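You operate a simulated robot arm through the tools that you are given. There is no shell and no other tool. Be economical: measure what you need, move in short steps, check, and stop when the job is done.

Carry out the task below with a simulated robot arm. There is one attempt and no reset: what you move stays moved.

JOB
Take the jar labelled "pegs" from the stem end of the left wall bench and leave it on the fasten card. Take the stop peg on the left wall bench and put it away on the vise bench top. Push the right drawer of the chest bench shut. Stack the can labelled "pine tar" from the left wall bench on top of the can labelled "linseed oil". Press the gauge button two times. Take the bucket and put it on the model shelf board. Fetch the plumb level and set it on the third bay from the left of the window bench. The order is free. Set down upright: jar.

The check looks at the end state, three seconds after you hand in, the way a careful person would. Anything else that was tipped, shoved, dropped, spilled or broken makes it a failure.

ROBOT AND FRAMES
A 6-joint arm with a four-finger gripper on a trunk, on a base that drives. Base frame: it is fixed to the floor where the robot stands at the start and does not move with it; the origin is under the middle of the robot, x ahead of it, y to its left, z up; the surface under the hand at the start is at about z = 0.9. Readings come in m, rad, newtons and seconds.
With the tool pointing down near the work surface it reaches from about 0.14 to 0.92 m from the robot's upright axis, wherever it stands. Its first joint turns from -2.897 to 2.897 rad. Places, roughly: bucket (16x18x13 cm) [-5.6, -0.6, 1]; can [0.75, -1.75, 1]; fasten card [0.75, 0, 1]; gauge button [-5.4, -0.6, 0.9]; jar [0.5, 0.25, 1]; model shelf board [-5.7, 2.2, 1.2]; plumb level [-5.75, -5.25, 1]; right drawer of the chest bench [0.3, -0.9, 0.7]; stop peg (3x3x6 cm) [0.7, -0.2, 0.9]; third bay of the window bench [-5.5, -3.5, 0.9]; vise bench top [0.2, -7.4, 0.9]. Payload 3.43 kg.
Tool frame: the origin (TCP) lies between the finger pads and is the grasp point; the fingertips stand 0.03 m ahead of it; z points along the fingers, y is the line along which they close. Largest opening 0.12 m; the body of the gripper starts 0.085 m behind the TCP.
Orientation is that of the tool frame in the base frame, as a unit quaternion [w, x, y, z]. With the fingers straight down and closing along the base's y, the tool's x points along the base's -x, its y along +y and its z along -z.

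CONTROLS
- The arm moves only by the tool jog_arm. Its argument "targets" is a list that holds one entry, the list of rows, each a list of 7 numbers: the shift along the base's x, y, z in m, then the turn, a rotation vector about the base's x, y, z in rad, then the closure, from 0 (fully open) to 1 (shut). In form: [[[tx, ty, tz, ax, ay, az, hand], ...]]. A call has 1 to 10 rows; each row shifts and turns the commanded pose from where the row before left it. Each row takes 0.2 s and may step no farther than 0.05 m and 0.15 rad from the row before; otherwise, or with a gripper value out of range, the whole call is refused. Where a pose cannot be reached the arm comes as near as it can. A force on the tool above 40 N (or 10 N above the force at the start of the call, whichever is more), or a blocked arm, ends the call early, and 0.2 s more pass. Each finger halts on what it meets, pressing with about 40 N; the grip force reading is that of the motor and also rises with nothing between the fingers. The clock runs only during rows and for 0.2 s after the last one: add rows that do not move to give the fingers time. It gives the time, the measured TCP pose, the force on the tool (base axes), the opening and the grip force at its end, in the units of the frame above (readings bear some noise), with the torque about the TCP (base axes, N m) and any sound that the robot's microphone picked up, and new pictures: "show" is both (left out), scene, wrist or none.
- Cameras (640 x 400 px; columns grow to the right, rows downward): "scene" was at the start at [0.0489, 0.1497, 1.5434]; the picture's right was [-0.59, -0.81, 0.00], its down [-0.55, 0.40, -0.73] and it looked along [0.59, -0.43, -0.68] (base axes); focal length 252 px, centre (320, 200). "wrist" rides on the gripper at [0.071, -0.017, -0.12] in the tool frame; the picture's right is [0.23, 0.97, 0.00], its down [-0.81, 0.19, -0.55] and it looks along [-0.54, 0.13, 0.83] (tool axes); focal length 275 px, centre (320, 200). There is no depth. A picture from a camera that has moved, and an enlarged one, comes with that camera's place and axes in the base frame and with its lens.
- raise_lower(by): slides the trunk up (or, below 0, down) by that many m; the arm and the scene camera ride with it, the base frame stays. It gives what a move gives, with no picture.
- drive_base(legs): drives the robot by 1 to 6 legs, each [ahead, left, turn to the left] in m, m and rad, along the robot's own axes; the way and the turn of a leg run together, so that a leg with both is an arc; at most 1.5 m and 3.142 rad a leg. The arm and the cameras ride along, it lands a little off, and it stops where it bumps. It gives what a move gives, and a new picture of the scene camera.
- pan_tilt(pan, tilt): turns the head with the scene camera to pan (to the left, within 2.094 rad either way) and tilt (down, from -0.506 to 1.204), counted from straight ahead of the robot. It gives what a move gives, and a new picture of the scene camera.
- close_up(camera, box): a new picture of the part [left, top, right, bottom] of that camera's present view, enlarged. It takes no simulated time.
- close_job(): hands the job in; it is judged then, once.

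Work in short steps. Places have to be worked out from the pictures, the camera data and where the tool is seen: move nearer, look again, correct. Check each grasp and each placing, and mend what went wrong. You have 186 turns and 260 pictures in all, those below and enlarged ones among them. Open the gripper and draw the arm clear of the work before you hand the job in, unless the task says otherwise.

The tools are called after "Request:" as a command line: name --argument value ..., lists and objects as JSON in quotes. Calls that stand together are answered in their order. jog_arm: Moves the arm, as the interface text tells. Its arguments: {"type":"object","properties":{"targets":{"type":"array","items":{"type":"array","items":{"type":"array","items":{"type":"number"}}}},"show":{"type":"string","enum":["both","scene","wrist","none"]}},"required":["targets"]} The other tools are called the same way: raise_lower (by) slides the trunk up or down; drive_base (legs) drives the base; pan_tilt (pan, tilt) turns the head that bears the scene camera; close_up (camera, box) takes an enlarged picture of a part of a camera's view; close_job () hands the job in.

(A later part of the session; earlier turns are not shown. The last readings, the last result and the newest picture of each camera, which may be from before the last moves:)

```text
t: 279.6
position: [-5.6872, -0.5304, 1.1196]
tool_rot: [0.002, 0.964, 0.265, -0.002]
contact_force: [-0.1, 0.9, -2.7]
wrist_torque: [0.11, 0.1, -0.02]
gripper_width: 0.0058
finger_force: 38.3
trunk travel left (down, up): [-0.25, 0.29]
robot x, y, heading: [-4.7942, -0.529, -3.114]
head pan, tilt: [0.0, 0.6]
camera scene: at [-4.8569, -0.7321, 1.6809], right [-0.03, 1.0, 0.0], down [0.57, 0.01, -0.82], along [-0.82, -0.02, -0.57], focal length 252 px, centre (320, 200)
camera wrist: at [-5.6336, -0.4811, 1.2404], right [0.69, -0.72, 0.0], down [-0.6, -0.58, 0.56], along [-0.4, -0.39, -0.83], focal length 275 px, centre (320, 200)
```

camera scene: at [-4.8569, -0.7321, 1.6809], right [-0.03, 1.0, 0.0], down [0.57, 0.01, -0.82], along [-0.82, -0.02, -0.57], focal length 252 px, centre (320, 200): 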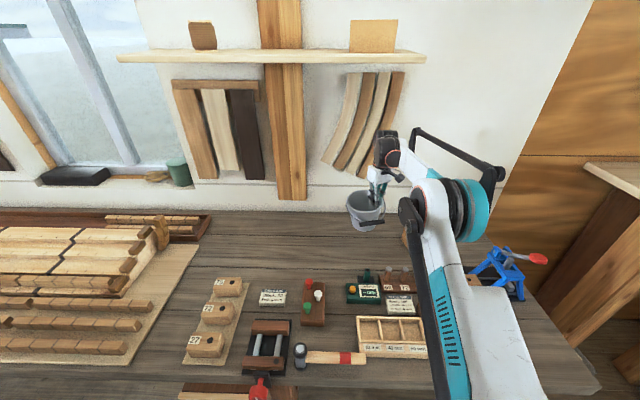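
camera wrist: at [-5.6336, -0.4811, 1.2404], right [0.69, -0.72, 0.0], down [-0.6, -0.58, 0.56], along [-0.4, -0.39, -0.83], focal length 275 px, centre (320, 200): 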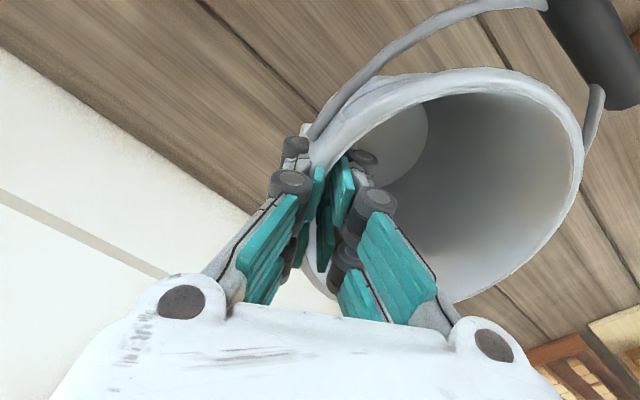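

Bucket is held and lifted. Raise further, retract and back away.

Request:
jog_arm --targets '[[[0, 0, 0.04, 0, 0, 0, 1], [0, 0, 0.04, 0, 0, 0, 1], [0.02, 0, 0.04, 0, 0, 0, 1], [0.04, 0, 0.02, 0, 0, 0, 1], [0.045, 0, 0, 0, 0, 0, 1], [0.045, 0, 0, 0, 0, 0, 1], [0.045, 0, 0, 0, 0, 0, 1], [0.045, 0, 0, 0, 0, 0, 1]]]' --show "none"

Request:
raise_lower --by 0.2

Request:
drive_base --legs '[[-0.3, 0, 0]]'

```text
t: 281.4
position: [-5.4446, -0.53, 1.2582]
tool_rot: [0.002, 0.964, 0.265, -0.003]
contact_force: [1.2, 0.0, -2.7]
wrist_torque: [0.09, 0.12, 0.01]
gripper_width: 0.0059
finger_force: 38.2
trunk travel left (down, up): [-0.25, 0.29]
robot x, y, heading: [-4.795, -0.532, -3.116]
head pan, tilt: [0.0, 0.6]
```

```text
t: 283.5
position: [-5.4471, -0.5298, 1.4562]
tool_rot: [0.001, 0.964, 0.265, -0.002]
contact_force: [0.2, 0.3, -3.2]
wrist_torque: [0.13, 0.09, -0.04]
gripper_width: 0.0062
finger_force: 38.3
trunk travel left (down, up): [-0.45, 0.09]
robot x, y, heading: [-4.7924, -0.5263, -3.113]
head pan, tilt: [0.0, 0.6]
```

```text
t: 285.6
position: [-5.1342, -0.5234, 1.4569]
tool_rot: [0.001, 0.964, 0.267, -0.002]
contact_force: [0.5, 0.1, -3.0]
wrist_torque: [0.07, 0.13, 0.0]
gripper_width: 0.006
finger_force: 37.8
trunk travel left (down, up): [-0.45, 0.09]
robot x, y, heading: [-4.483, -0.5212, -3.112]
head pan, tilt: [0.0, 0.6]
camera scene: at [-4.5438, -0.7236, 1.8811], right [-0.03, 1.0, 0.0], down [0.56, 0.02, -0.83], along [-0.83, -0.02, -0.56], focal length 252 px, centre (320, 200)
```

scene: 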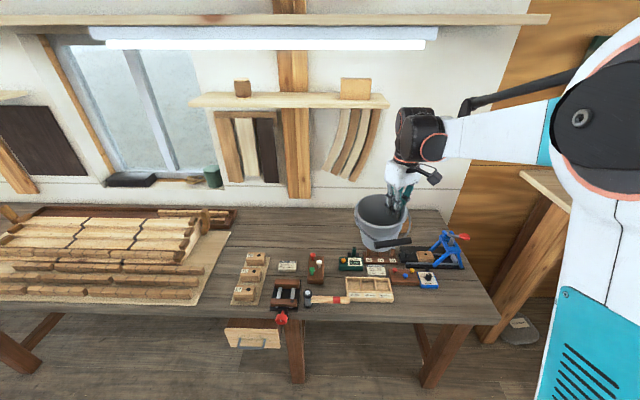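

Now slide right (+y) to about y=1.2 in front of the shelf's south end.

Request:
drive_base --legs '[[0, -1.4, 0]]'

Request:
pan_tilt --pan 0.0 --tilt 0.45

```text
t: 292.6
position: [-5.1741, 0.8846, 1.4565]
tool_rot: [0.003, 0.964, 0.265, -0.002]
contact_force: [-0.4, -0.3, -2.4]
wrist_torque: [0.08, 0.11, -0.03]
gripper_width: 0.0062
finger_force: 37.9
trunk travel left (down, up): [-0.45, 0.09]
robot x, y, heading: [-4.5213, 0.884, -3.117]
head pan, tilt: [0.0, 0.6]
camera scene: at [-4.5854, 0.6829, 1.881], right [-0.03, 1.0, 0.0], down [0.56, 0.01, -0.82], along [-0.82, -0.02, -0.57], focal length 252 px, centre (320, 200)
```

scene: 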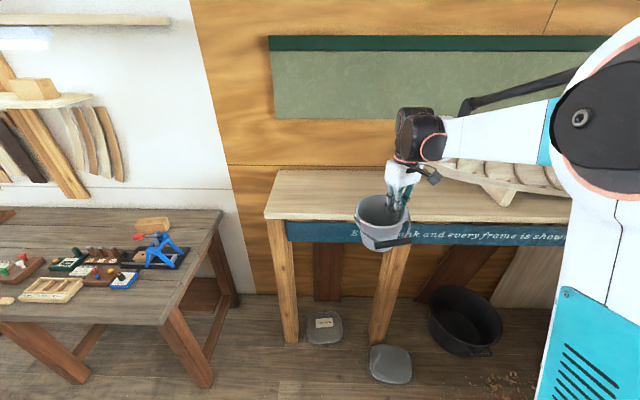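

```text
t: 293.3
position: [-5.1753, 0.8842, 1.4566]
tool_rot: [0.002, 0.964, 0.264, -0.001]
contact_force: [-0.9, -0.2, -3.1]
wrist_torque: [0.08, 0.1, 0.01]
gripper_width: 0.006
finger_force: 38.6
trunk travel left (down, up): [-0.45, 0.09]
robot x, y, heading: [-4.5234, 0.8864, -3.113]
head pan, tilt: [0.0, 0.45]
camera scene: at [-4.589, 0.6823, 1.8945], right [-0.03, 1.0, 0.0], down [0.44, 0.01, -0.9], along [-0.9, -0.02, -0.44], focal length 252 px, centre (320, 200)
```

scene: 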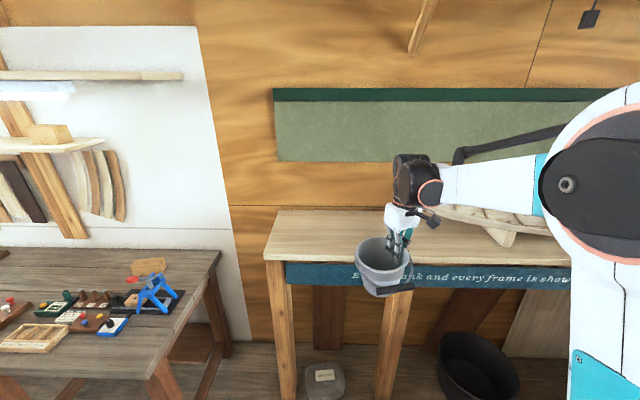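

Shelf board spans x -5.42 to -5.86, starts at y≈0.42; the model boat begins around y≈1.25. I aim the bucket centre at (-5.62, 0.75). Drive ahead 0.33 m.

Request:
drive_base --legs '[[0.33, 0.05, 0]]'

Request:
jog_arm --targets '[[[-0.04, -0.01, 0, 0, 0, 0, 1], [-0.04, -0.01, 0, 0, 0, 0, 1], [-0.03, -0.01, 0, 0, 0, 0, 1], [-0.03, -0.01, 0, 0, 0, 0, 1], [0, 0, 0, 0, 0, 0, 1]]]' --show "both"

```text
t: 295.5
position: [-5.5034, 0.8233, 1.4557]
tool_rot: [0.004, 0.964, 0.265, -0.001]
contact_force: [-0.7, 0.2, -3.4]
wrist_torque: [0.12, 0.05, -0.03]
gripper_width: 0.0059
finger_force: 38.5
trunk travel left (down, up): [-0.45, 0.09]
robot x, y, heading: [-4.8514, 0.8275, -3.117]
head pan, tilt: [0.0, 0.45]
camera scene: at [-4.9163, 0.6223, 1.8944], right [-0.03, 1.0, 0.0], down [0.44, 0.01, -0.9], along [-0.9, -0.03, -0.44], focal length 252 px, centre (320, 200)
```

scene: 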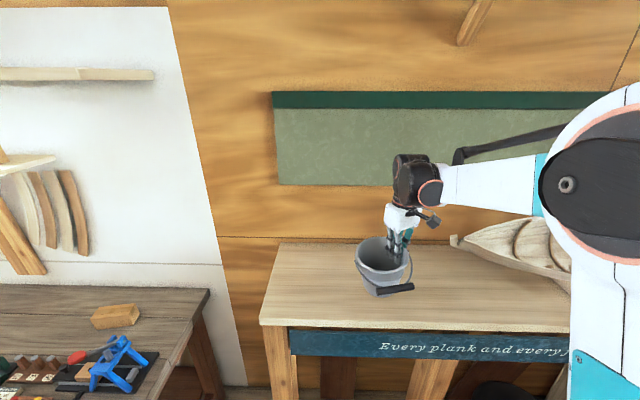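

```text
t: 296.7
position: [-5.6403, 0.7843, 1.4579]
tool_rot: [0.003, 0.964, 0.265, -0.001]
contact_force: [0.4, 0.7, -2.3]
wrist_torque: [0.1, 0.1, 0.01]
gripper_width: 0.0063
finger_force: 38.1
trunk travel left (down, up): [-0.45, 0.09]
robot x, y, heading: [-4.8511, 0.8242, -3.11]
head pan, tilt: [0.0, 0.45]
camera scene: at [-4.9134, 0.6228, 1.8947], right [-0.03, 1.0, 0.0], down [0.43, 0.01, -0.9], along [-0.9, -0.03, -0.43], focal length 252 px, centre (320, 200)
camera wrist: at [-5.5868, 0.8338, 1.5784], right [0.7, -0.72, 0.0], down [-0.6, -0.58, 0.56], along [-0.4, -0.39, -0.83], focal length 275 px, centre (320, 200)
```

scene: 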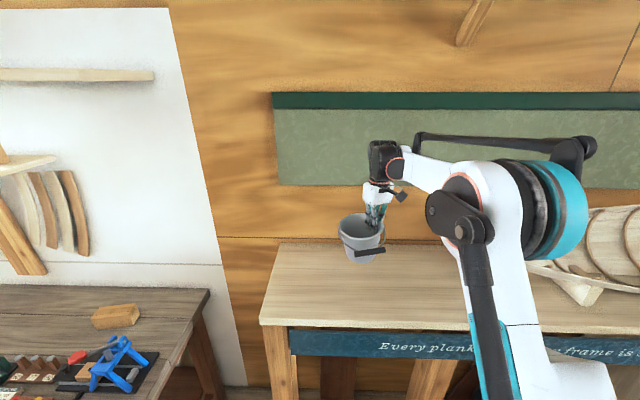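
wrist: 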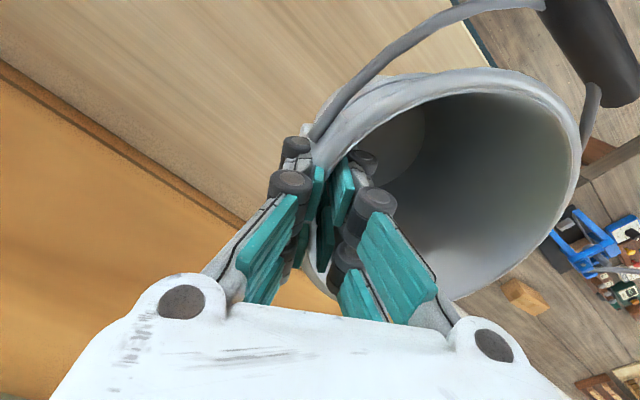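

Bucket is above the shelf board. Lower to near contact, then slowly.

Request:
jog_arm --targets '[[[0, 0, -0.04, 0, 0, 0, 1], [0, 0, -0.04, 0, 0, 0, 1], [0, 0, -0.03, 0, 0, 0, 1], [0, 0, -0.015, 0, 0, 0, 1], [0, 0, 0, 0, 0, 0, 1]]]' --show "scene"

Request:
close_up --camera "scene" --box '[260, 180, 420, 330]'

```text
t: 297.9
position: [-5.6403, 0.7841, 1.3324]
tool_rot: [0.002, 0.964, 0.265, -0.001]
contact_force: [-0.2, -0.5, -2.0]
wrist_torque: [0.07, 0.08, -0.01]
gripper_width: 0.0062
finger_force: 37.5
trunk travel left (down, up): [-0.45, 0.09]
robot x, y, heading: [-4.849, 0.824, -3.115]
head pan, tilt: [0.0, 0.45]
camera scene: at [-4.9147, 0.6226, 1.8946], right [-0.03, 1.0, 0.0], down [0.44, 0.01, -0.9], along [-0.9, -0.03, -0.44], focal length 252 px, centre (320, 200)
```

scene: 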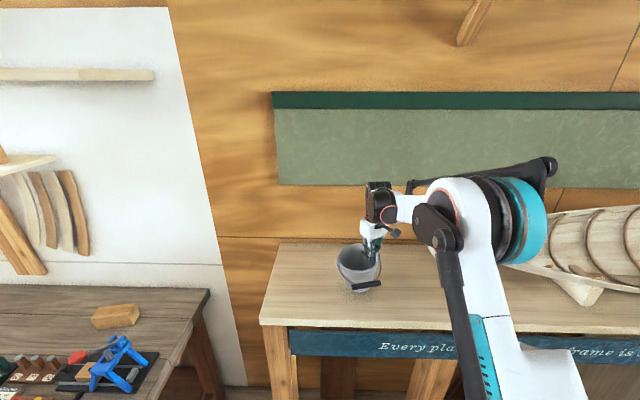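

```text
2.67 times, centred on (340, 255) of scene
camera zoom: at [-4.9147, 0.6226, 1.8946], right [-0.03, 1.0, 0.0], down [0.44, 0.01, -0.9], along [-0.9, -0.03, -0.44], focal length 672 px, centre (267, 53)
```

zoom: 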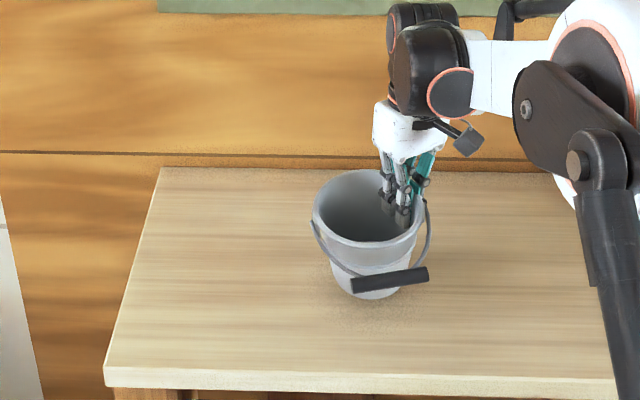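

Request:
jog_arm --targets '[[[0, 0, -0.008, 0, 0, 0, 1], [0, 0, -0.008, 0, 0, 0, 1], [0, 0, -0.005, 0, 0, 0, 1], [0, 0, 0, 0, 0, 0, 1]]]' --show "none"

Request:
close_up --camera "scene" --box '[260, 180, 420, 330]'

```text
t: 298.9
position: [-5.6402, 0.784, 1.3114]
tool_rot: [0.003, 0.964, 0.266, -0.001]
contact_force: [0.3, 1.1, -3.4]
wrist_torque: [0.1, 0.11, -0.03]
gripper_width: 0.0061
finger_force: 38.3
trunk travel left (down, up): [-0.45, 0.09]
robot x, y, heading: [-4.8488, 0.8255, -3.113]
head pan, tilt: [0.0, 0.45]
```

```text
2.67 times, centred on (340, 255) of scene
camera zoom: at [-4.9148, 0.6225, 1.8945], right [-0.03, 1.0, 0.0], down [0.44, 0.01, -0.9], along [-0.9, -0.03, -0.44], focal length 672 px, centre (267, 53)
```

zoom: 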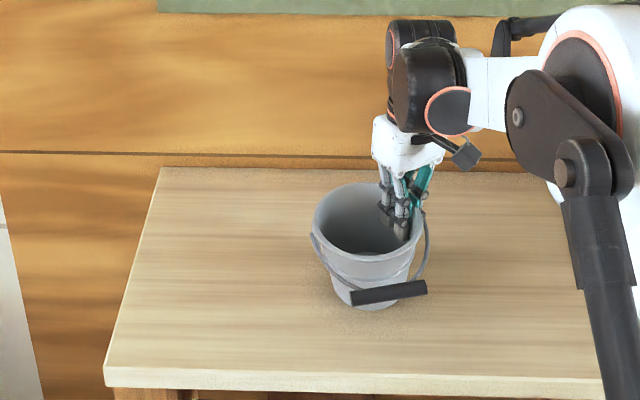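

Not yet in contact; continue a few millimetres at a time.

Request:
jog_arm --targets '[[[0, 0, -0.005, 0, 0, 0, 1], [0, 0, -0.004, 0, 0, 0, 1], [0, 0, 0, 0, 0, 0, 1]]]' --show "none"

Request:
jog_arm --targets '[[[0, 0, -0.004, 0, 0, 0, 1], [0, 0, -0.003, 0, 0, 0, 1], [0, 0, 0, 0, 0, 0, 1]]]' --show "none"

```text
t: 299.5
position: [-5.6409, 0.7862, 1.3051]
tool_rot: [0.002, 0.964, 0.265, -0.002]
contact_force: [0.2, 2.7, 19.0]
wrist_torque: [-1.1, -1.11, 0.15]
gripper_width: 0.0058
finger_force: 38.5
trunk travel left (down, up): [-0.45, 0.09]
robot x, y, heading: [-4.851, 0.8251, -3.113]
head pan, tilt: [0.0, 0.45]
stopped in row 2: the force on the tool passed its limit at 44 N (the readings are from after the stop); the commanded pose is now the measured one
```

```text
t: 299.9
position: [-5.642, 0.7878, 1.3043]
tool_rot: [0.002, 0.965, 0.264, -0.004]
contact_force: [0.6, 3.2, 18.5]
wrist_torque: [-1.03, -1.18, 0.27]
gripper_width: 0.0062
finger_force: 39.3
trunk travel left (down, up): [-0.45, 0.09]
robot x, y, heading: [-4.8462, 0.8242, -3.113]
head pan, tilt: [0.0, 0.45]
stopped in row 2: the force on the tool passed its limit at 43 N (the readings are from after the stop); the commanded pose is now the measured one
```

In contact with the shelf. Relieve slightly, open slowly, and rise.

Request:
jog_arm --targets '[[[0, 0, 0.001, 0, 0, 0, 1], [0, 0, 0, 0, 0, 0, 0.9], [0, 0, 0, 0, 0, 0, 0.75], [0, 0, 0, 0, 0, 0, 0.6], [0, 0, 0, 0, 0, 0, 0.55], [0, 0, 0.03, 0, 0, 0, 0.55], [0, 0, 0.04, 0, 0, 0, 0.55], [0, 0, 0.04, 0, 0, 0, 0.55], [0, 0, 0.03, 0, 0, 0, 0.55]]]' --show "wrist"

Request:
close_up --camera "scene" --box '[260, 180, 420, 330]'

```text
t: 301.9
position: [-5.6432, 0.7856, 1.446]
tool_rot: [0.002, 0.965, 0.264, -0.004]
contact_force: [0.2, 0.2, 0.5]
wrist_torque: [0.01, 0.01, -0.02]
gripper_width: 0.0541
finger_force: 0.0
trunk travel left (down, up): [-0.45, 0.09]
robot x, y, heading: [-4.8512, 0.8237, -3.114]
head pan, tilt: [0.0, 0.45]
camera wrist: at [-5.5888, 0.8355, 1.5641], right [0.69, -0.72, 0.0], down [-0.6, -0.57, 0.56], along [-0.4, -0.39, -0.83], focal length 275 px, centre (320, 200)
```

wrist: 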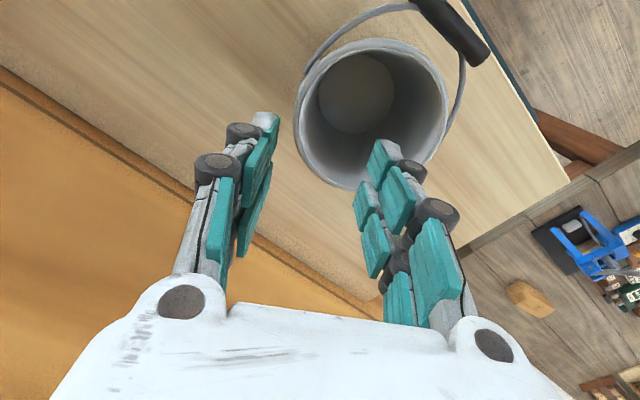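

```text
2.67 times, centred on (340, 255) of scene
camera zoom: at [-4.9148, 0.6228, 1.8946], right [-0.03, 1.0, 0.0], down [0.44, 0.01, -0.9], along [-0.9, -0.02, -0.44], focal length 672 px, centre (267, 53)
```

zoom: 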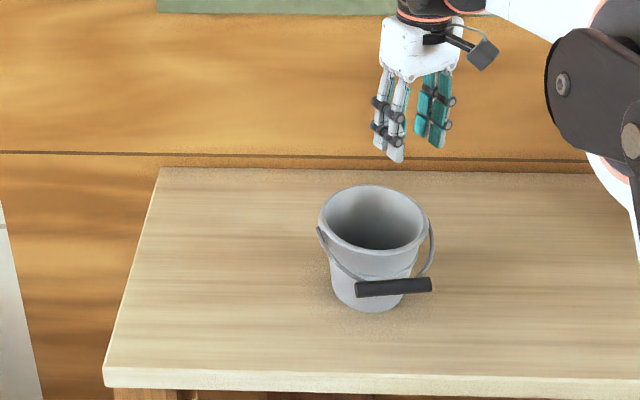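

Bucket stands upright on the shelf board. Retract, undo the tool turn, and back off.

Request:
jog_arm --targets '[[[0.04, 0, 0.02, 0, 0, -0.1, 1], [0.045, 0, 0, 0, 0, -0.1, 1], [0.045, 0, 0, 0, 0, -0.1, 1], [0.045, 0, 0, 0, 0, -0.1, 1], [0.045, 0, 0, 0, 0, -0.1, 1], [0.045, 0, 0, 0, 0, 0, 1], [0.045, 0, 0, 0, 0, 0, 1]]]' --show "none"

Request:
drive_base --legs '[[-0.42, 0, 0], [0, 0, 1.54]]'

Request:
raise_lower --by -0.2

```text
t: 303.5
position: [-5.3313, 0.7892, 1.464]
tool_rot: [0.002, 1.0, 0.016, -0.005]
contact_force: [0.4, -0.3, 0.7]
wrist_torque: [0.0, 0.08, 0.01]
gripper_width: 0.0001
finger_force: 33.6
trunk travel left (down, up): [-0.45, 0.09]
robot x, y, heading: [-4.849, 0.827, -3.114]
head pan, tilt: [0.0, 0.45]
```

```text
t: 309.9
position: [-4.4061, 0.3543, 1.463]
tool_rot: [0.004, 0.702, 0.712, -0.003]
contact_force: [0.4, -0.3, 0.3]
wrist_torque: [0.0, -0.01, 0.02]
gripper_width: 0.0
finger_force: 33.2
trunk travel left (down, up): [-0.45, 0.09]
robot x, y, heading: [-4.4293, 0.8442, -1.569]
head pan, tilt: [0.0, 0.45]
camera scene: at [-4.2318, 0.7669, 1.8945], right [-1.0, -0.01, 0.0], down [0.0, 0.44, -0.9], along [0.01, -0.9, -0.44], focal length 252 px, centre (320, 200)
```

scene: 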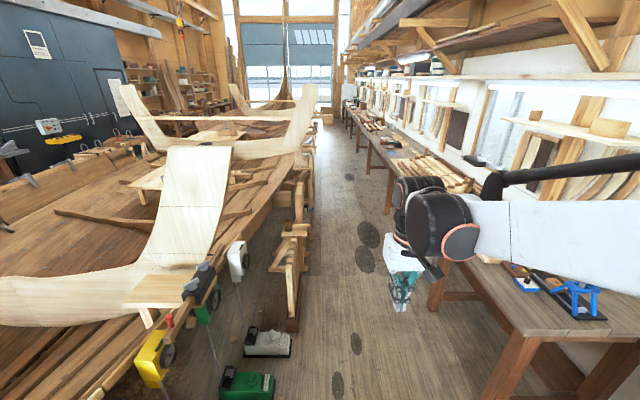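

```text
t: 312.0
position: [-4.4061, 0.3532, 1.2631]
tool_rot: [0.003, 0.703, 0.711, -0.003]
contact_force: [0.1, 1.4, 0.1]
wrist_torque: [0.01, -0.02, -0.01]
gripper_width: 0.0
finger_force: 33.0
trunk travel left (down, up): [-0.25, 0.29]
robot x, y, heading: [-4.4339, 0.8395, -1.572]
head pan, tilt: [0.0, 0.45]
```

Aisle centre is x≈-4.6. Shift right a bit and drive south in stages.

Request:
drive_base --legs '[[1.4, -0.15, 0], [1.4, 0, 0]]'

Request:
drive_base --legs '[[1.3, 0.0, 0]]'

```text
t: 325.7
position: [-4.6145, -2.4552, 1.2636]
tool_rot: [0.004, 0.713, 0.701, -0.002]
contact_force: [0.3, 1.1, 0.6]
wrist_torque: [0.0, 0.0, 0.02]
gripper_width: 0.0
finger_force: 33.2
trunk travel left (down, up): [-0.25, 0.29]
robot x, y, heading: [-4.6294, -1.9744, -1.595]
head pan, tilt: [0.0, 0.45]
camera scene: at [-4.4274, -2.0473, 1.6945], right [-1.0, 0.02, 0.0], down [0.01, 0.44, -0.9], along [-0.02, -0.9, -0.44], focal length 252 px, centre (320, 200)
```

scene: 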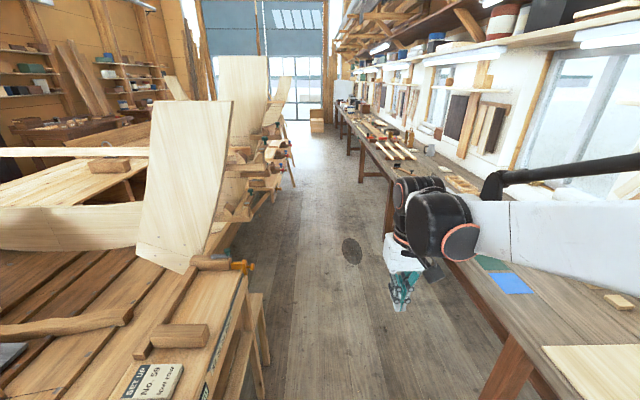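

```text
t: 332.3
position: [-4.6724, -3.7784, 1.2622]
tool_rot: [0.004, 0.722, 0.692, -0.003]
contact_force: [0.1, -1.0, 0.9]
wrist_torque: [0.01, -0.01, 0.0]
gripper_width: 0.0003
finger_force: 33.3
trunk travel left (down, up): [-0.25, 0.29]
robot x, y, heading: [-4.6714, -3.2923, -1.609]
head pan, tilt: [0.0, 0.45]
camera scene: at [-4.4757, -3.3747, 1.6945], right [-1.0, 0.05, 0.0], down [0.02, 0.44, -0.9], along [-0.04, -0.9, -0.44], focal length 252 px, centre (320, 200)
```

scene: 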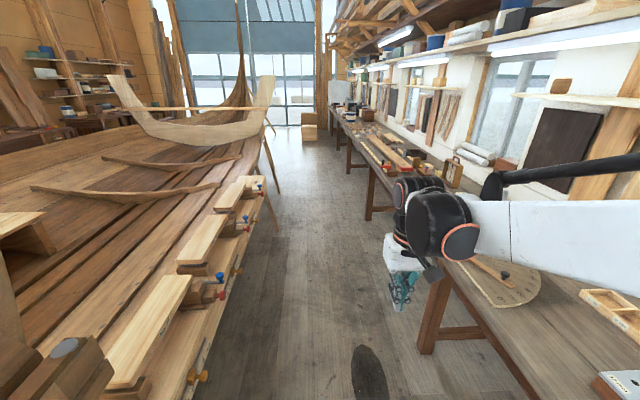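

Turn right here to face the bench around y≈-3.3 and study the bays.

Request:
drive_base --legs '[[0, 0.15, 0], [0, 0, -1.53]]'

Request:
pan_tilt --pan 0.0 --tilt 0.5

```text
t: 337.4
position: [-5.0104, -3.3181, 1.2641]
tool_rot: [0.001, 1.0, 0.0, -0.004]
contact_force: [0.0, 0.4, 0.2]
wrist_torque: [0.02, 0.0, -0.01]
gripper_width: 0.0001
finger_force: 33.6
trunk travel left (down, up): [-0.25, 0.29]
robot x, y, heading: [-4.5274, -3.2966, 3.135]
head pan, tilt: [0.0, 0.45]
camera scene: at [-4.5977, -3.4993, 1.6946], right [0.01, 1.0, 0.0], down [0.44, 0.0, -0.9], along [-0.9, 0.01, -0.44], focal length 252 px, centre (320, 200)
```

scene: 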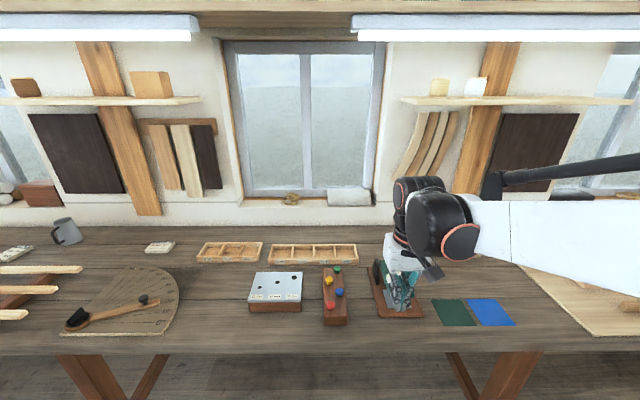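

```text
t: 338.0
position: [-5.0107, -3.3194, 1.263]
tool_rot: [0.002, 1.0, -0.001, -0.004]
contact_force: [0.4, -0.3, -0.4]
wrist_torque: [0.0, 0.0, 0.02]
gripper_width: 0.0
finger_force: 33.5
trunk travel left (down, up): [-0.25, 0.29]
robot x, y, heading: [-4.5238, -3.3009, 3.135]
head pan, tilt: [0.0, 0.499]
camera scene: at [-4.5967, -3.4994, 1.6901], right [0.01, 1.0, 0.0], down [0.48, 0.0, -0.88], along [-0.88, 0.01, -0.48], focal length 252 px, centre (320, 200)
```

scene: 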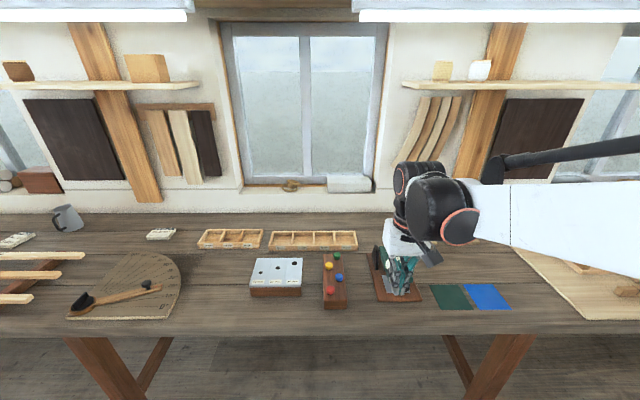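

The wall posts (y≈-4.57 and -2.6) bound this bay, matching the hint for the third bay. Now go left to the plumb level near y≈-5.25.

Request:
drive_base --legs '[[0.0, 1.45, 0], [0, 0.35, 0]]'

```text
t: 347.2
position: [-4.9949, -5.1585, 1.2632]
tool_rot: [0.001, 1.0, 0.013, -0.005]
contact_force: [0.0, -0.3, -0.2]
wrist_torque: [0.06, 0.01, -0.01]
gripper_width: 0.0001
finger_force: 33.6
trunk travel left (down, up): [-0.25, 0.29]
robot x, y, heading: [-4.5083, -5.1228, -3.124]
head pan, tilt: [0.0, 0.499]
camera scene: at [-4.5755, -5.3263, 1.69], right [-0.02, 1.0, 0.0], down [0.48, 0.01, -0.88], along [-0.88, -0.02, -0.48], focal length 252 px, centre (320, 200)
```

scene: 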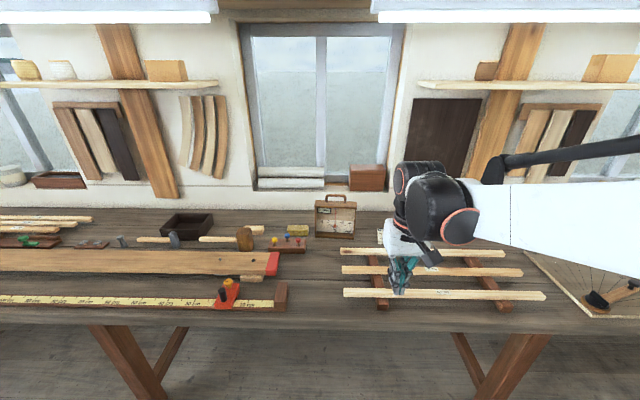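

Request:
close_up --camera "scene" --box '[210, 170, 410, 295]'

Request:
close_up --camera "scene" --box '[0, 190, 200, 315]'

```text
3.20 times, centred on (310, 232) of scene
camera zoom: at [-4.5755, -5.3263, 1.69], right [-0.02, 1.0, 0.0], down [0.48, 0.01, -0.88], along [-0.88, -0.02, -0.48], focal length 807 px, centre (352, 96)
```

zoom: 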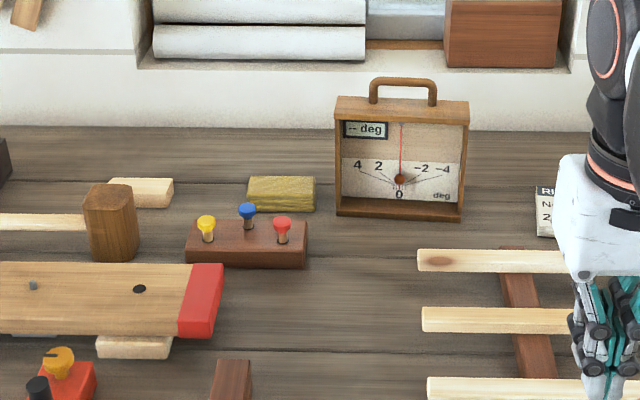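

```text
3.20 times, centred on (100, 252) of scene
camera zoom: at [-4.5755, -5.3263, 1.69], right [-0.02, 1.0, 0.0], down [0.48, 0.01, -0.88], along [-0.88, -0.02, -0.48], focal length 807 px, centre (1024, 32)
```

zoom: 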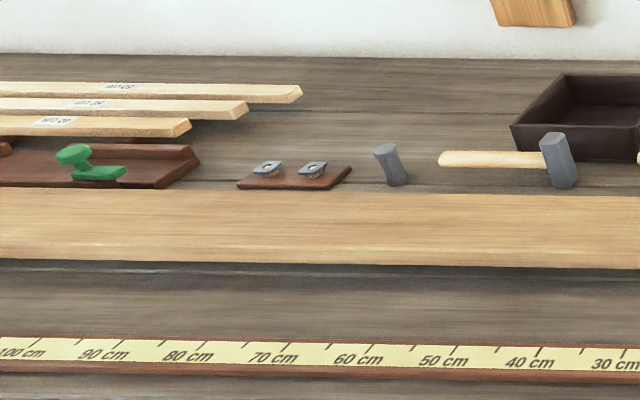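

That box with a handle is the plumb level, front face at x≈-5.625, centred y≈-5.27, handle bar top z≈1.13. Drive closer and turn the hand 90° to grip the handle bar.

Request:
drive_base --legs '[[0.28, 0, 0]]'

Request:
jog_arm --targets '[[[0, 0, 0, 0, 0, 0.15, 0.5], [0, 0, 0, 0, 0, 0.15, 0.5], [0, 0, 0, 0, 0, 0.15, 0.5], [0, 0, 0, 0, 0, 0.15, 0.5], [0, 0, 0, 0, 0, 0.15, 0.5], [0, 0, 0, 0, 0, 0.15, 0.5], [0, 0, 0, 0, 0, 0.15, 0.5], [-0.02, -0.01, 0, 0, 0, 0.15, 0.5], [-0.02, -0.01, 0, 0, 0, 0.15, 0.5], [-0.02, -0.01, 0, 0, 0, 0.15, 0.5]]]' --show "none"

Request:
jog_arm --targets '[[[-0.04, -0.01, 0, 0, 0, 0.07, 0.5], [-0.04, -0.01, 0, 0, 0, 0.0, 0.5], [-0.04, -0.01, 0, 0, 0, 0.0, 0.5], [-0.04, -0.01, 0, 0, 0, 0.0, 0.5], [-0.04, 0, 0, 0, 0, 0.0, 0.5]]]' --show "both"

```text
t: 349.2
position: [-5.2717, -5.1668, 1.2629]
tool_rot: [0.001, 1.0, 0.017, -0.005]
contact_force: [0.3, 0.6, -0.1]
wrist_torque: [0.0, -0.04, 0.0]
gripper_width: 0.0003
finger_force: 33.7
trunk travel left (down, up): [-0.25, 0.29]
robot x, y, heading: [-4.7851, -5.1268, -3.115]
head pan, tilt: [0.0, 0.499]
camera scene: at [-4.8519, -5.3326, 1.69], right [-0.03, 1.0, 0.0], down [0.48, 0.01, -0.88], along [-0.88, -0.02, -0.48], focal length 252 px, centre (320, 200)
```

scene: 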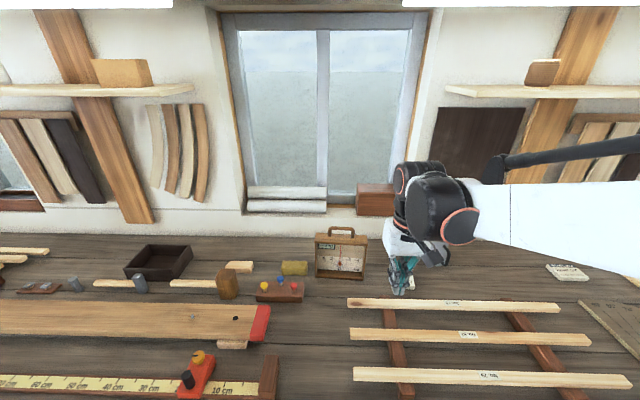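

```text
t: 351.4
position: [-5.3315, -5.1973, 1.2638]
tool_rot: [0.004, 0.72, 0.694, -0.002]
contact_force: [-0.7, 0.1, 0.3]
wrist_torque: [-0.02, -0.02, -0.01]
gripper_width: 0.0601
finger_force: 0.0
trunk travel left (down, up): [-0.25, 0.29]
robot x, y, heading: [-4.7879, -5.129, -3.113]
head pan, tilt: [0.0, 0.499]
```

```text
t: 352.6
position: [-5.5322, -5.2355, 1.2594]
tool_rot: [0.003, 0.695, 0.719, -0.002]
contact_force: [-0.8, 0.9, -0.3]
wrist_torque: [-0.01, -0.04, 0.0]
gripper_width: 0.06
finger_force: 0.1
trunk travel left (down, up): [-0.25, 0.29]
robot x, y, heading: [-4.7888, -5.1285, -3.114]
head pan, tilt: [0.0, 0.499]
camera scene: at [-4.852, -5.3326, 1.69], right [-0.03, 1.0, 0.0], down [0.48, 0.01, -0.88], along [-0.88, -0.02, -0.48], focal length 252 px, centre (320, 200)
camera wrist: at [-5.5507, -5.1654, 1.3801], right [0.97, 0.26, 0.0], down [0.22, -0.8, 0.56], along [0.15, -0.54, -0.83], focal length 275 px, centre (320, 200)
```

scene: 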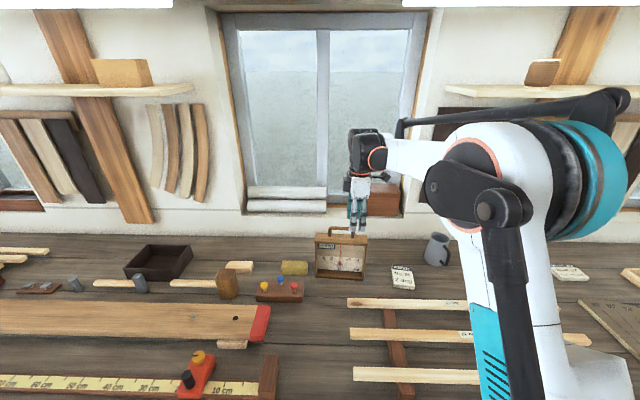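
wrist: 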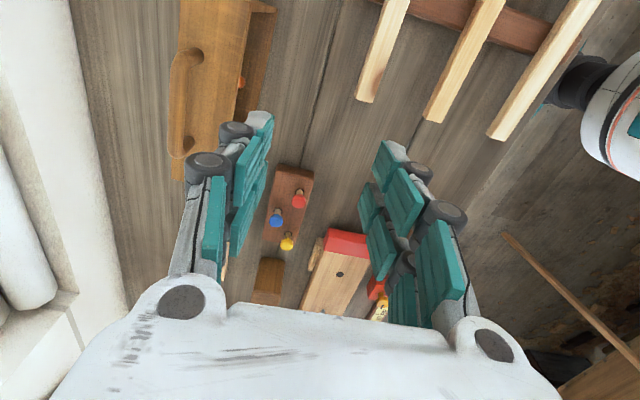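

Handle bar centre is near (-5.652, -5.268, 1.125). Move over it and check.

Request:
jog_arm --targets '[[[-0.04, -0.011, 0, 0, 0, 0.0, 0.5], [-0.04, -0.011, 0, 0, 0, 0.0, 0.5], [-0.04, -0.011, 0, 0, 0, -0.05, 0.5], [0, 0, -0.05, 0, 0, 0, 0.5], [0, 0, 0, 0, 0, 0, 0.5]]]' --show "both"

Request:
close_up --camera "scene" --box '[280, 180, 408, 290]'

```text
t: 353.8
position: [-5.6514, -5.27, 1.2121]
tool_rot: [0.003, 0.713, 0.701, -0.002]
contact_force: [0.3, -0.2, 0.3]
wrist_torque: [-0.03, 0.03, -0.01]
gripper_width: 0.0601
finger_force: 0.1
trunk travel left (down, up): [-0.25, 0.29]
robot x, y, heading: [-4.7832, -5.1295, -3.118]
head pan, tilt: [0.0, 0.499]
camera scene: at [-4.8505, -5.3326, 1.6901], right [-0.03, 1.0, 0.0], down [0.48, 0.01, -0.88], along [-0.88, -0.02, -0.48], focal length 252 px, centre (320, 200)
camera wrist: at [-5.6662, -5.1993, 1.3316], right [0.98, 0.21, 0.0], down [0.18, -0.81, 0.56], along [0.12, -0.55, -0.83], focal length 275 px, centre (320, 200)
```

scene: 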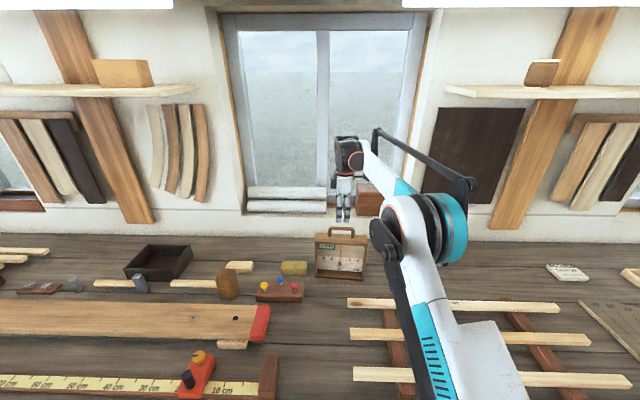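
wrist: 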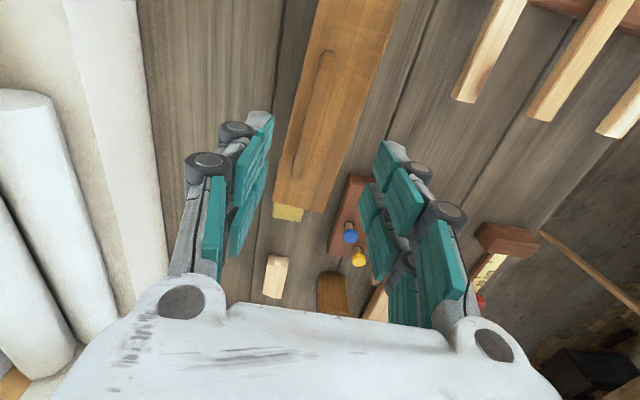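

```text
3.64 times, centred on (344, 235) of scene
camera zoom: at [-4.8505, -5.3326, 1.6901], right [-0.03, 1.0, 0.0], down [0.48, 0.01, -0.88], along [-0.88, -0.02, -0.48], focal length 917 px, centre (233, 73)
```

zoom: 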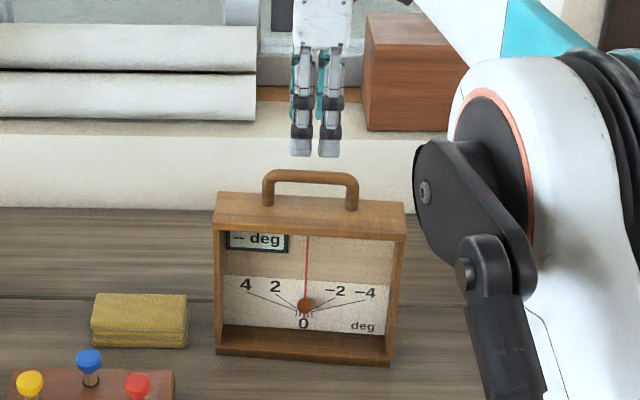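

Bar is at (-5.658, -5.265), z≈1.126, box top ≈1.087. Correct by a few mm, descend to TCP z≈1.126, close.

Request:
jog_arm --targets '[[[-0.006, 0.005, 0, 0, 0, 0.0, 0.5], [0, 0, -0.04, 0, 0, 0.0, 0.5], [0, 0, -0.03, 0, 0, 0, 0.5], [0, 0, -0.016, 0, 0, 0, 0.5], [0, 0, 0, 0, 0, 0, 0.5]]]' --show "wrist"

Request:
close_up --camera "scene" --box '[280, 180, 408, 290]'

```text
t: 355.0
position: [-5.6587, -5.266, 1.1251]
tool_rot: [0.004, 0.713, 0.701, -0.003]
contact_force: [0.3, 0.8, 0.4]
wrist_torque: [0.0, -0.01, -0.01]
gripper_width: 0.0598
finger_force: 0.1
trunk travel left (down, up): [-0.25, 0.29]
robot x, y, heading: [-4.7886, -5.133, -3.12]
head pan, tilt: [0.0, 0.499]
camera wrist: at [-5.6736, -5.1947, 1.245], right [0.98, 0.21, 0.0], down [0.18, -0.81, 0.56], along [0.12, -0.55, -0.83], focal length 275 px, centre (320, 200)
```

wrist: 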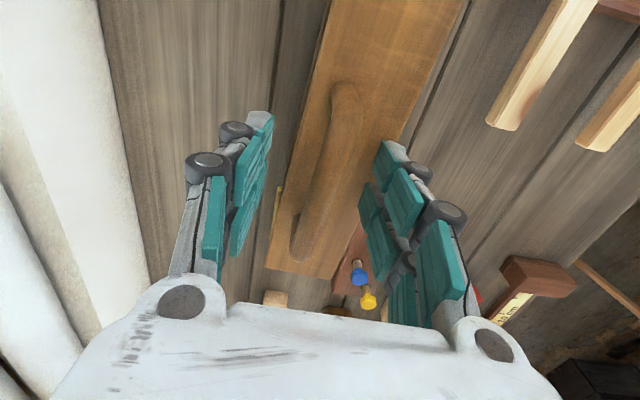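

```text
3.64 times, centred on (344, 235) of scene
camera zoom: at [-4.8511, -5.3327, 1.6901], right [-0.03, 1.0, 0.0], down [0.48, 0.01, -0.88], along [-0.88, -0.02, -0.48], focal length 917 px, centre (233, 73)
```

zoom: 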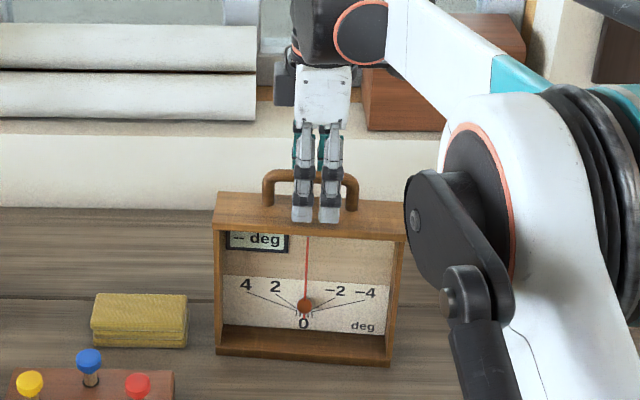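

Fingers straddle the bar. Close and lift slightly.

Request:
jog_arm --targets '[[[0, 0, 0, 0, 0, 0.0, 0.8], [0, 0, 0, 0, 0, 0.0, 1], [0, 0, 0, 0, 0, 0, 1], [0, 0, 0.02, 0, 0, 0, 1], [0, 0, 0.03, 0, 0, 0, 1], [0, 0, 0, 0, 0, 0, 1]]]' --show "wrist"

Request:
close_up --camera "scene" --box '[280, 180, 408, 290]'

```text
t: 356.4
position: [-5.6586, -5.2667, 1.1755]
tool_rot: [0.004, 0.713, 0.701, -0.003]
contact_force: [1.1, 0.6, -3.5]
wrist_torque: [0.02, -0.04, 0.0]
gripper_width: 0.0123
finger_force: 40.1
trunk travel left (down, up): [-0.25, 0.29]
robot x, y, heading: [-4.7873, -5.1316, -3.113]
head pan, tilt: [0.0, 0.499]
camera wrist: at [-5.6739, -5.196, 1.2946], right [0.98, 0.21, 0.0], down [0.18, -0.81, 0.56], along [0.12, -0.55, -0.83], focal length 275 px, centre (320, 200)
```

wrist: 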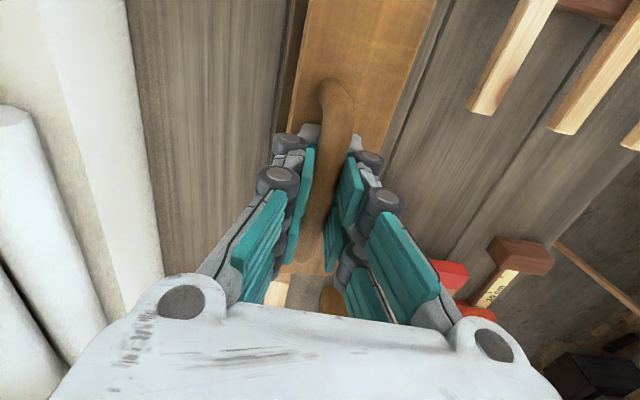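

```text
3.64 times, centred on (344, 235) of scene
camera zoom: at [-4.8516, -5.3327, 1.69], right [-0.03, 1.0, 0.0], down [0.48, 0.01, -0.88], along [-0.88, -0.02, -0.48], focal length 917 px, centre (233, 73)
```

zoom: 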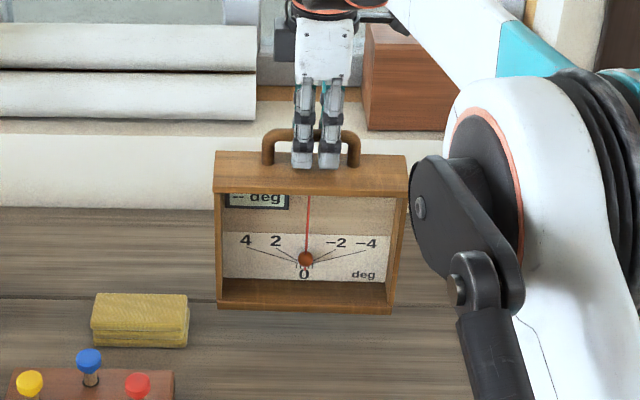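

Plumb level lifted by its handle (~0.35 kg). Raise, retract and turn the hand back by 90° so it will stand lengthwise along x.

Request:
jog_arm --targets '[[[0, 0, 0.04, 0, 0, 0, 1], [0, 0, 0.04, 0, 0, 0, 1], [0, 0, 0.04, 0, 0, 0, 1], [0.02, 0, 0.03, 0, 0, 0, 1], [0.04, 0, 0, 0, 0, 0, 1], [0.04, 0, 0, 0, 0, 0, 1], [0.04, 0, 0, 0, 0, 0, 1], [0.04, 0, 0, 0, 0, 0, 1], [0.04, 0, 0, 0, 0, 0, 1], [0.04, 0, 0, 0, 0, 0, 1]]]' --show "none"

Request:
jog_arm --targets '[[[0.01, 0, 0, 0, 0, -0.15, 1], [0.01, 0, 0, 0, 0, -0.15, 1], [0.01, 0, 0, 0, 0, -0.15, 1], [0.01, 0, 0, 0, 0, -0.15, 1], [0.01, 0, 0, 0, 0, -0.15, 1], [0, 0, 0, 0, 0, -0.15, 1], [0, 0, 0, 0, 0, -0.15, 1], [0, 0, 0, 0, 0, -0.15, 1], [0, 0, 0, 0, 0, -0.15, 1], [0, 0, 0, 0, 0, -0.15, 1]]]' --show "none"

Request:
drive_base --legs '[[-0.1, -1.3, 0]]'

```text
t: 358.6
position: [-5.3962, -5.2665, 1.327]
tool_rot: [0.003, 0.713, 0.701, -0.002]
contact_force: [1.1, -0.2, -2.9]
wrist_torque: [0.03, -0.03, -0.01]
gripper_width: 0.0126
finger_force: 39.5
trunk travel left (down, up): [-0.25, 0.29]
robot x, y, heading: [-4.7859, -5.13, -3.114]
head pan, tilt: [0.0, 0.499]
```

```text
t: 360.8
position: [-5.3481, -5.2661, 1.3272]
tool_rot: [0.001, 1.0, 0.026, -0.004]
contact_force: [0.4, -0.2, -4.3]
wrist_torque: [-0.08, -0.02, 0.04]
gripper_width: 0.0129
finger_force: 39.8
trunk travel left (down, up): [-0.25, 0.29]
robot x, y, heading: [-4.7874, -5.1307, -3.109]
head pan, tilt: [0.0, 0.499]
```

```text
t: 367.4
position: [-5.2823, -3.9381, 1.3267]
tool_rot: [0.001, 1.0, 0.025, -0.005]
contact_force: [-0.7, 0.5, -2.9]
wrist_torque: [-0.04, -0.03, 0.01]
gripper_width: 0.0126
finger_force: 40.1
trunk travel left (down, up): [-0.25, 0.29]
robot x, y, heading: [-4.72, -3.8039, -3.121]
head pan, tilt: [0.0, 0.499]
camera scene: at [-4.7854, -4.0063, 1.6901], right [-0.02, 1.0, 0.0], down [0.48, 0.01, -0.88], along [-0.88, -0.02, -0.48], focal length 252 px, centre (320, 200)
```

scene: 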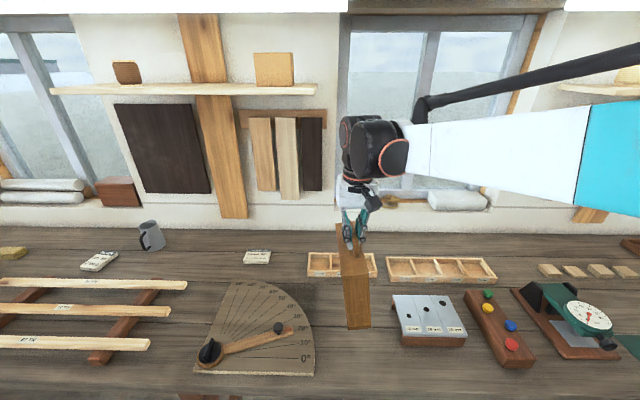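

The gap between the protractor (y<-4.04) and the hole block (y>-3.755) is free; I aim for (-5.32, -3.90). Move and lower.

Request:
jog_arm --targets '[[[-0.019, 0.019, 0, 0, 0, 0, 1], [-0.019, 0.019, 0, 0, 0, -0.05, 1], [0, 0, -0.04, 0, 0, 0, 1], [0, 0, -0.05, 0, 0, 0, 1], [0, 0, -0.05, 0, 0, 0, 1], [0, 0, -0.04, 0, 0, 0, 1], [0, 0, 0, 0, 0, 0, 1]]]' --show "scene"

Request:
close_up --camera "scene" --box '[270, 200, 480, 390]'

```text
t: 369.0
position: [-5.3216, -3.8993, 1.1462]
tool_rot: [0.001, 1.0, 0.0, -0.005]
contact_force: [0.3, -0.6, -3.7]
wrist_torque: [-0.05, -0.02, 0.0]
gripper_width: 0.0127
finger_force: 39.8
trunk travel left (down, up): [-0.25, 0.29]
robot x, y, heading: [-4.7185, -3.8042, -3.112]
head pan, tilt: [0.0, 0.499]
camera scene: at [-4.7854, -4.0065, 1.6901], right [-0.02, 1.0, 0.0], down [0.48, 0.01, -0.88], along [-0.88, -0.02, -0.48], focal length 252 px, centre (320, 200)
```

scene: 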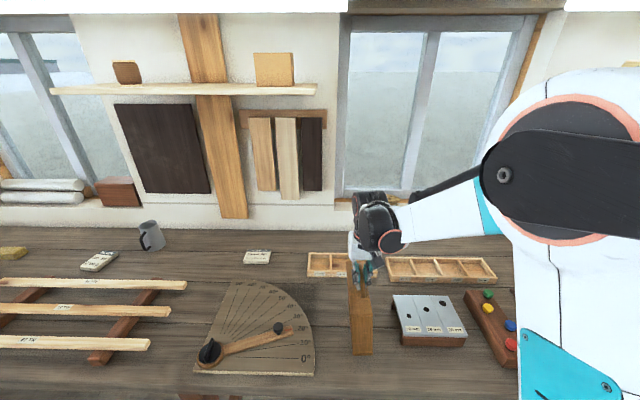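

```text
2.11 times, centred on (375, 295) of scene
camera zoom: at [-4.7854, -4.0065, 1.6901], right [-0.02, 1.0, 0.0], down [0.48, 0.01, -0.88], along [-0.88, -0.02, -0.48], focal length 531 px, centre (204, 0)
```

zoom: 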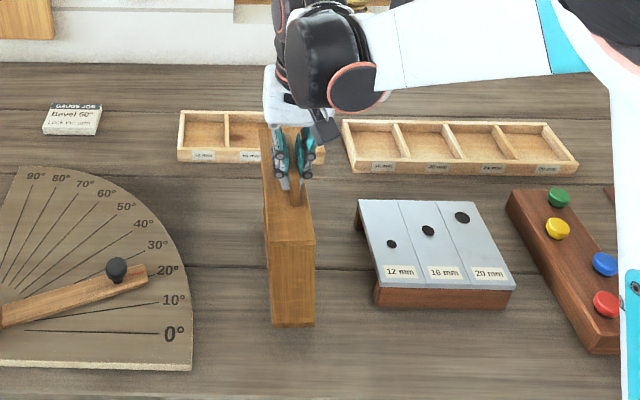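

Clearances look fine on all sides. Lower in fine steps to contact.

Request:
jog_arm --targets '[[[0, 0, -0.01, 0, 0, 0, 1], [0, 0, -0.006, 0, 0, 0, 1], [0, 0, -0.004, 0, 0, 0, 1], [0, 0, -0.003, 0, 0, 0, 1], [0, 0, 0, 0, 0, 0, 1]]]' --show "none"

```text
t: 370.2
position: [-5.3218, -3.8993, 1.1242]
tool_rot: [0.001, 1.0, 0.001, -0.004]
contact_force: [-3.5, 1.3, 15.0]
wrist_torque: [-0.04, 0.05, -0.04]
gripper_width: 0.0125
finger_force: 40.0
trunk travel left (down, up): [-0.25, 0.29]
robot x, y, heading: [-4.7202, -3.8003, -3.119]
head pan, tilt: [0.0, 0.499]
```

The level stands on the bench. Relieve, open slowly, and rise straight up.

Request:
jog_arm --targets '[[[0, 0, 0.001, 0, 0, 0, 1], [0, 0, 0, 0, 0, 0, 0.85], [0, 0, 0, 0, 0, 0, 0.7], [0, 0, 0, 0, 0, 0, 0.6], [0, 0, 0, 0, 0, 0, 0.6], [0, 0, 0.03, 0, 0, 0, 0.6], [0, 0, 0.04, 0, 0, 0, 0.6], [0, 0, 0.05, 0, 0, 0, 0.6], [0.03, 0, 0.03, 0, 0, 0, 0.6], [0.05, 0, 0, 0, 0, 0, 0.6]]]' --show "both"

Request:
close_up --camera "scene" --box '[270, 200, 480, 390]'

```text
t: 372.4
position: [-5.2397, -3.9012, 1.2755]
tool_rot: [0.001, 1.0, 0.0, -0.005]
contact_force: [0.5, 1.3, 0.0]
wrist_torque: [0.01, 0.05, -0.03]
gripper_width: 0.0482
finger_force: 0.0
trunk travel left (down, up): [-0.25, 0.29]
robot x, y, heading: [-4.7205, -3.8042, -3.116]
head pan, tilt: [0.0, 0.499]
camera scene: at [-4.7834, -4.0064, 1.6902], right [-0.02, 1.0, 0.0], down [0.48, 0.01, -0.88], along [-0.88, -0.02, -0.48], focal length 252 px, centre (320, 200)
camera wrist: at [-5.1658, -3.8846, 1.3944], right [0.23, -0.97, 0.0], down [-0.81, -0.19, 0.56], along [-0.55, -0.13, -0.83], focal length 275 px, centre (320, 200)
```

scene: 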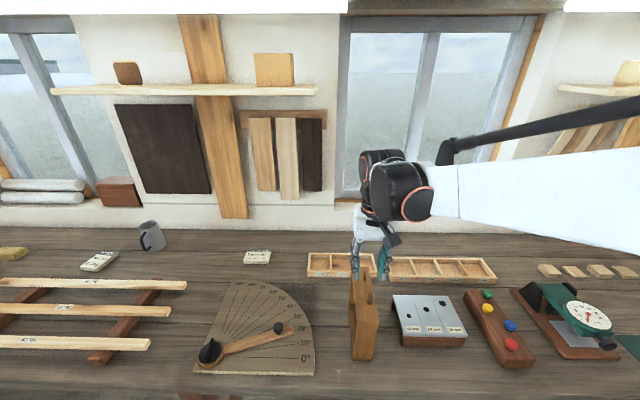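
wrist: 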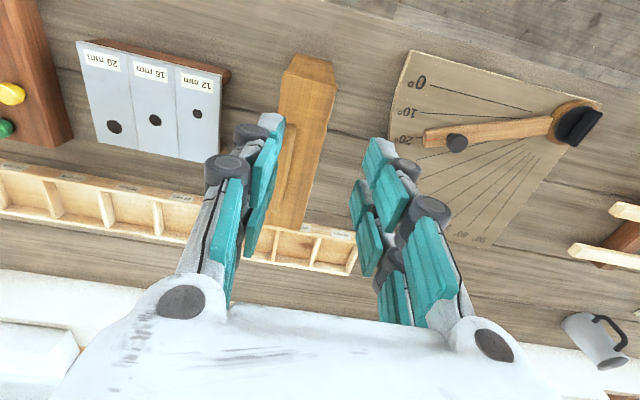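

```text
2.11 times, centred on (375, 295) of scene
camera zoom: at [-4.7834, -4.0064, 1.6902], right [-0.02, 1.0, 0.0], down [0.48, 0.01, -0.88], along [-0.88, -0.02, -0.48], focal length 531 px, centre (204, 0)
```

zoom: 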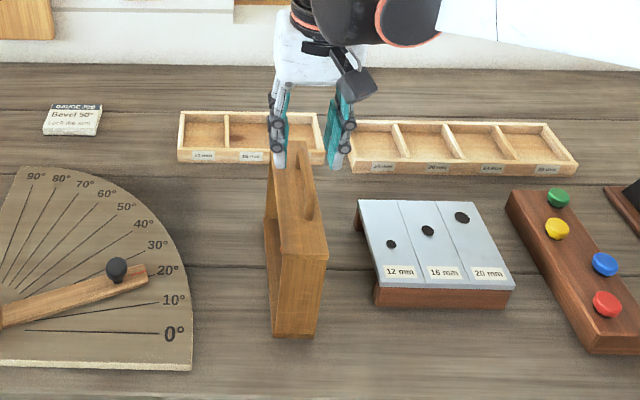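

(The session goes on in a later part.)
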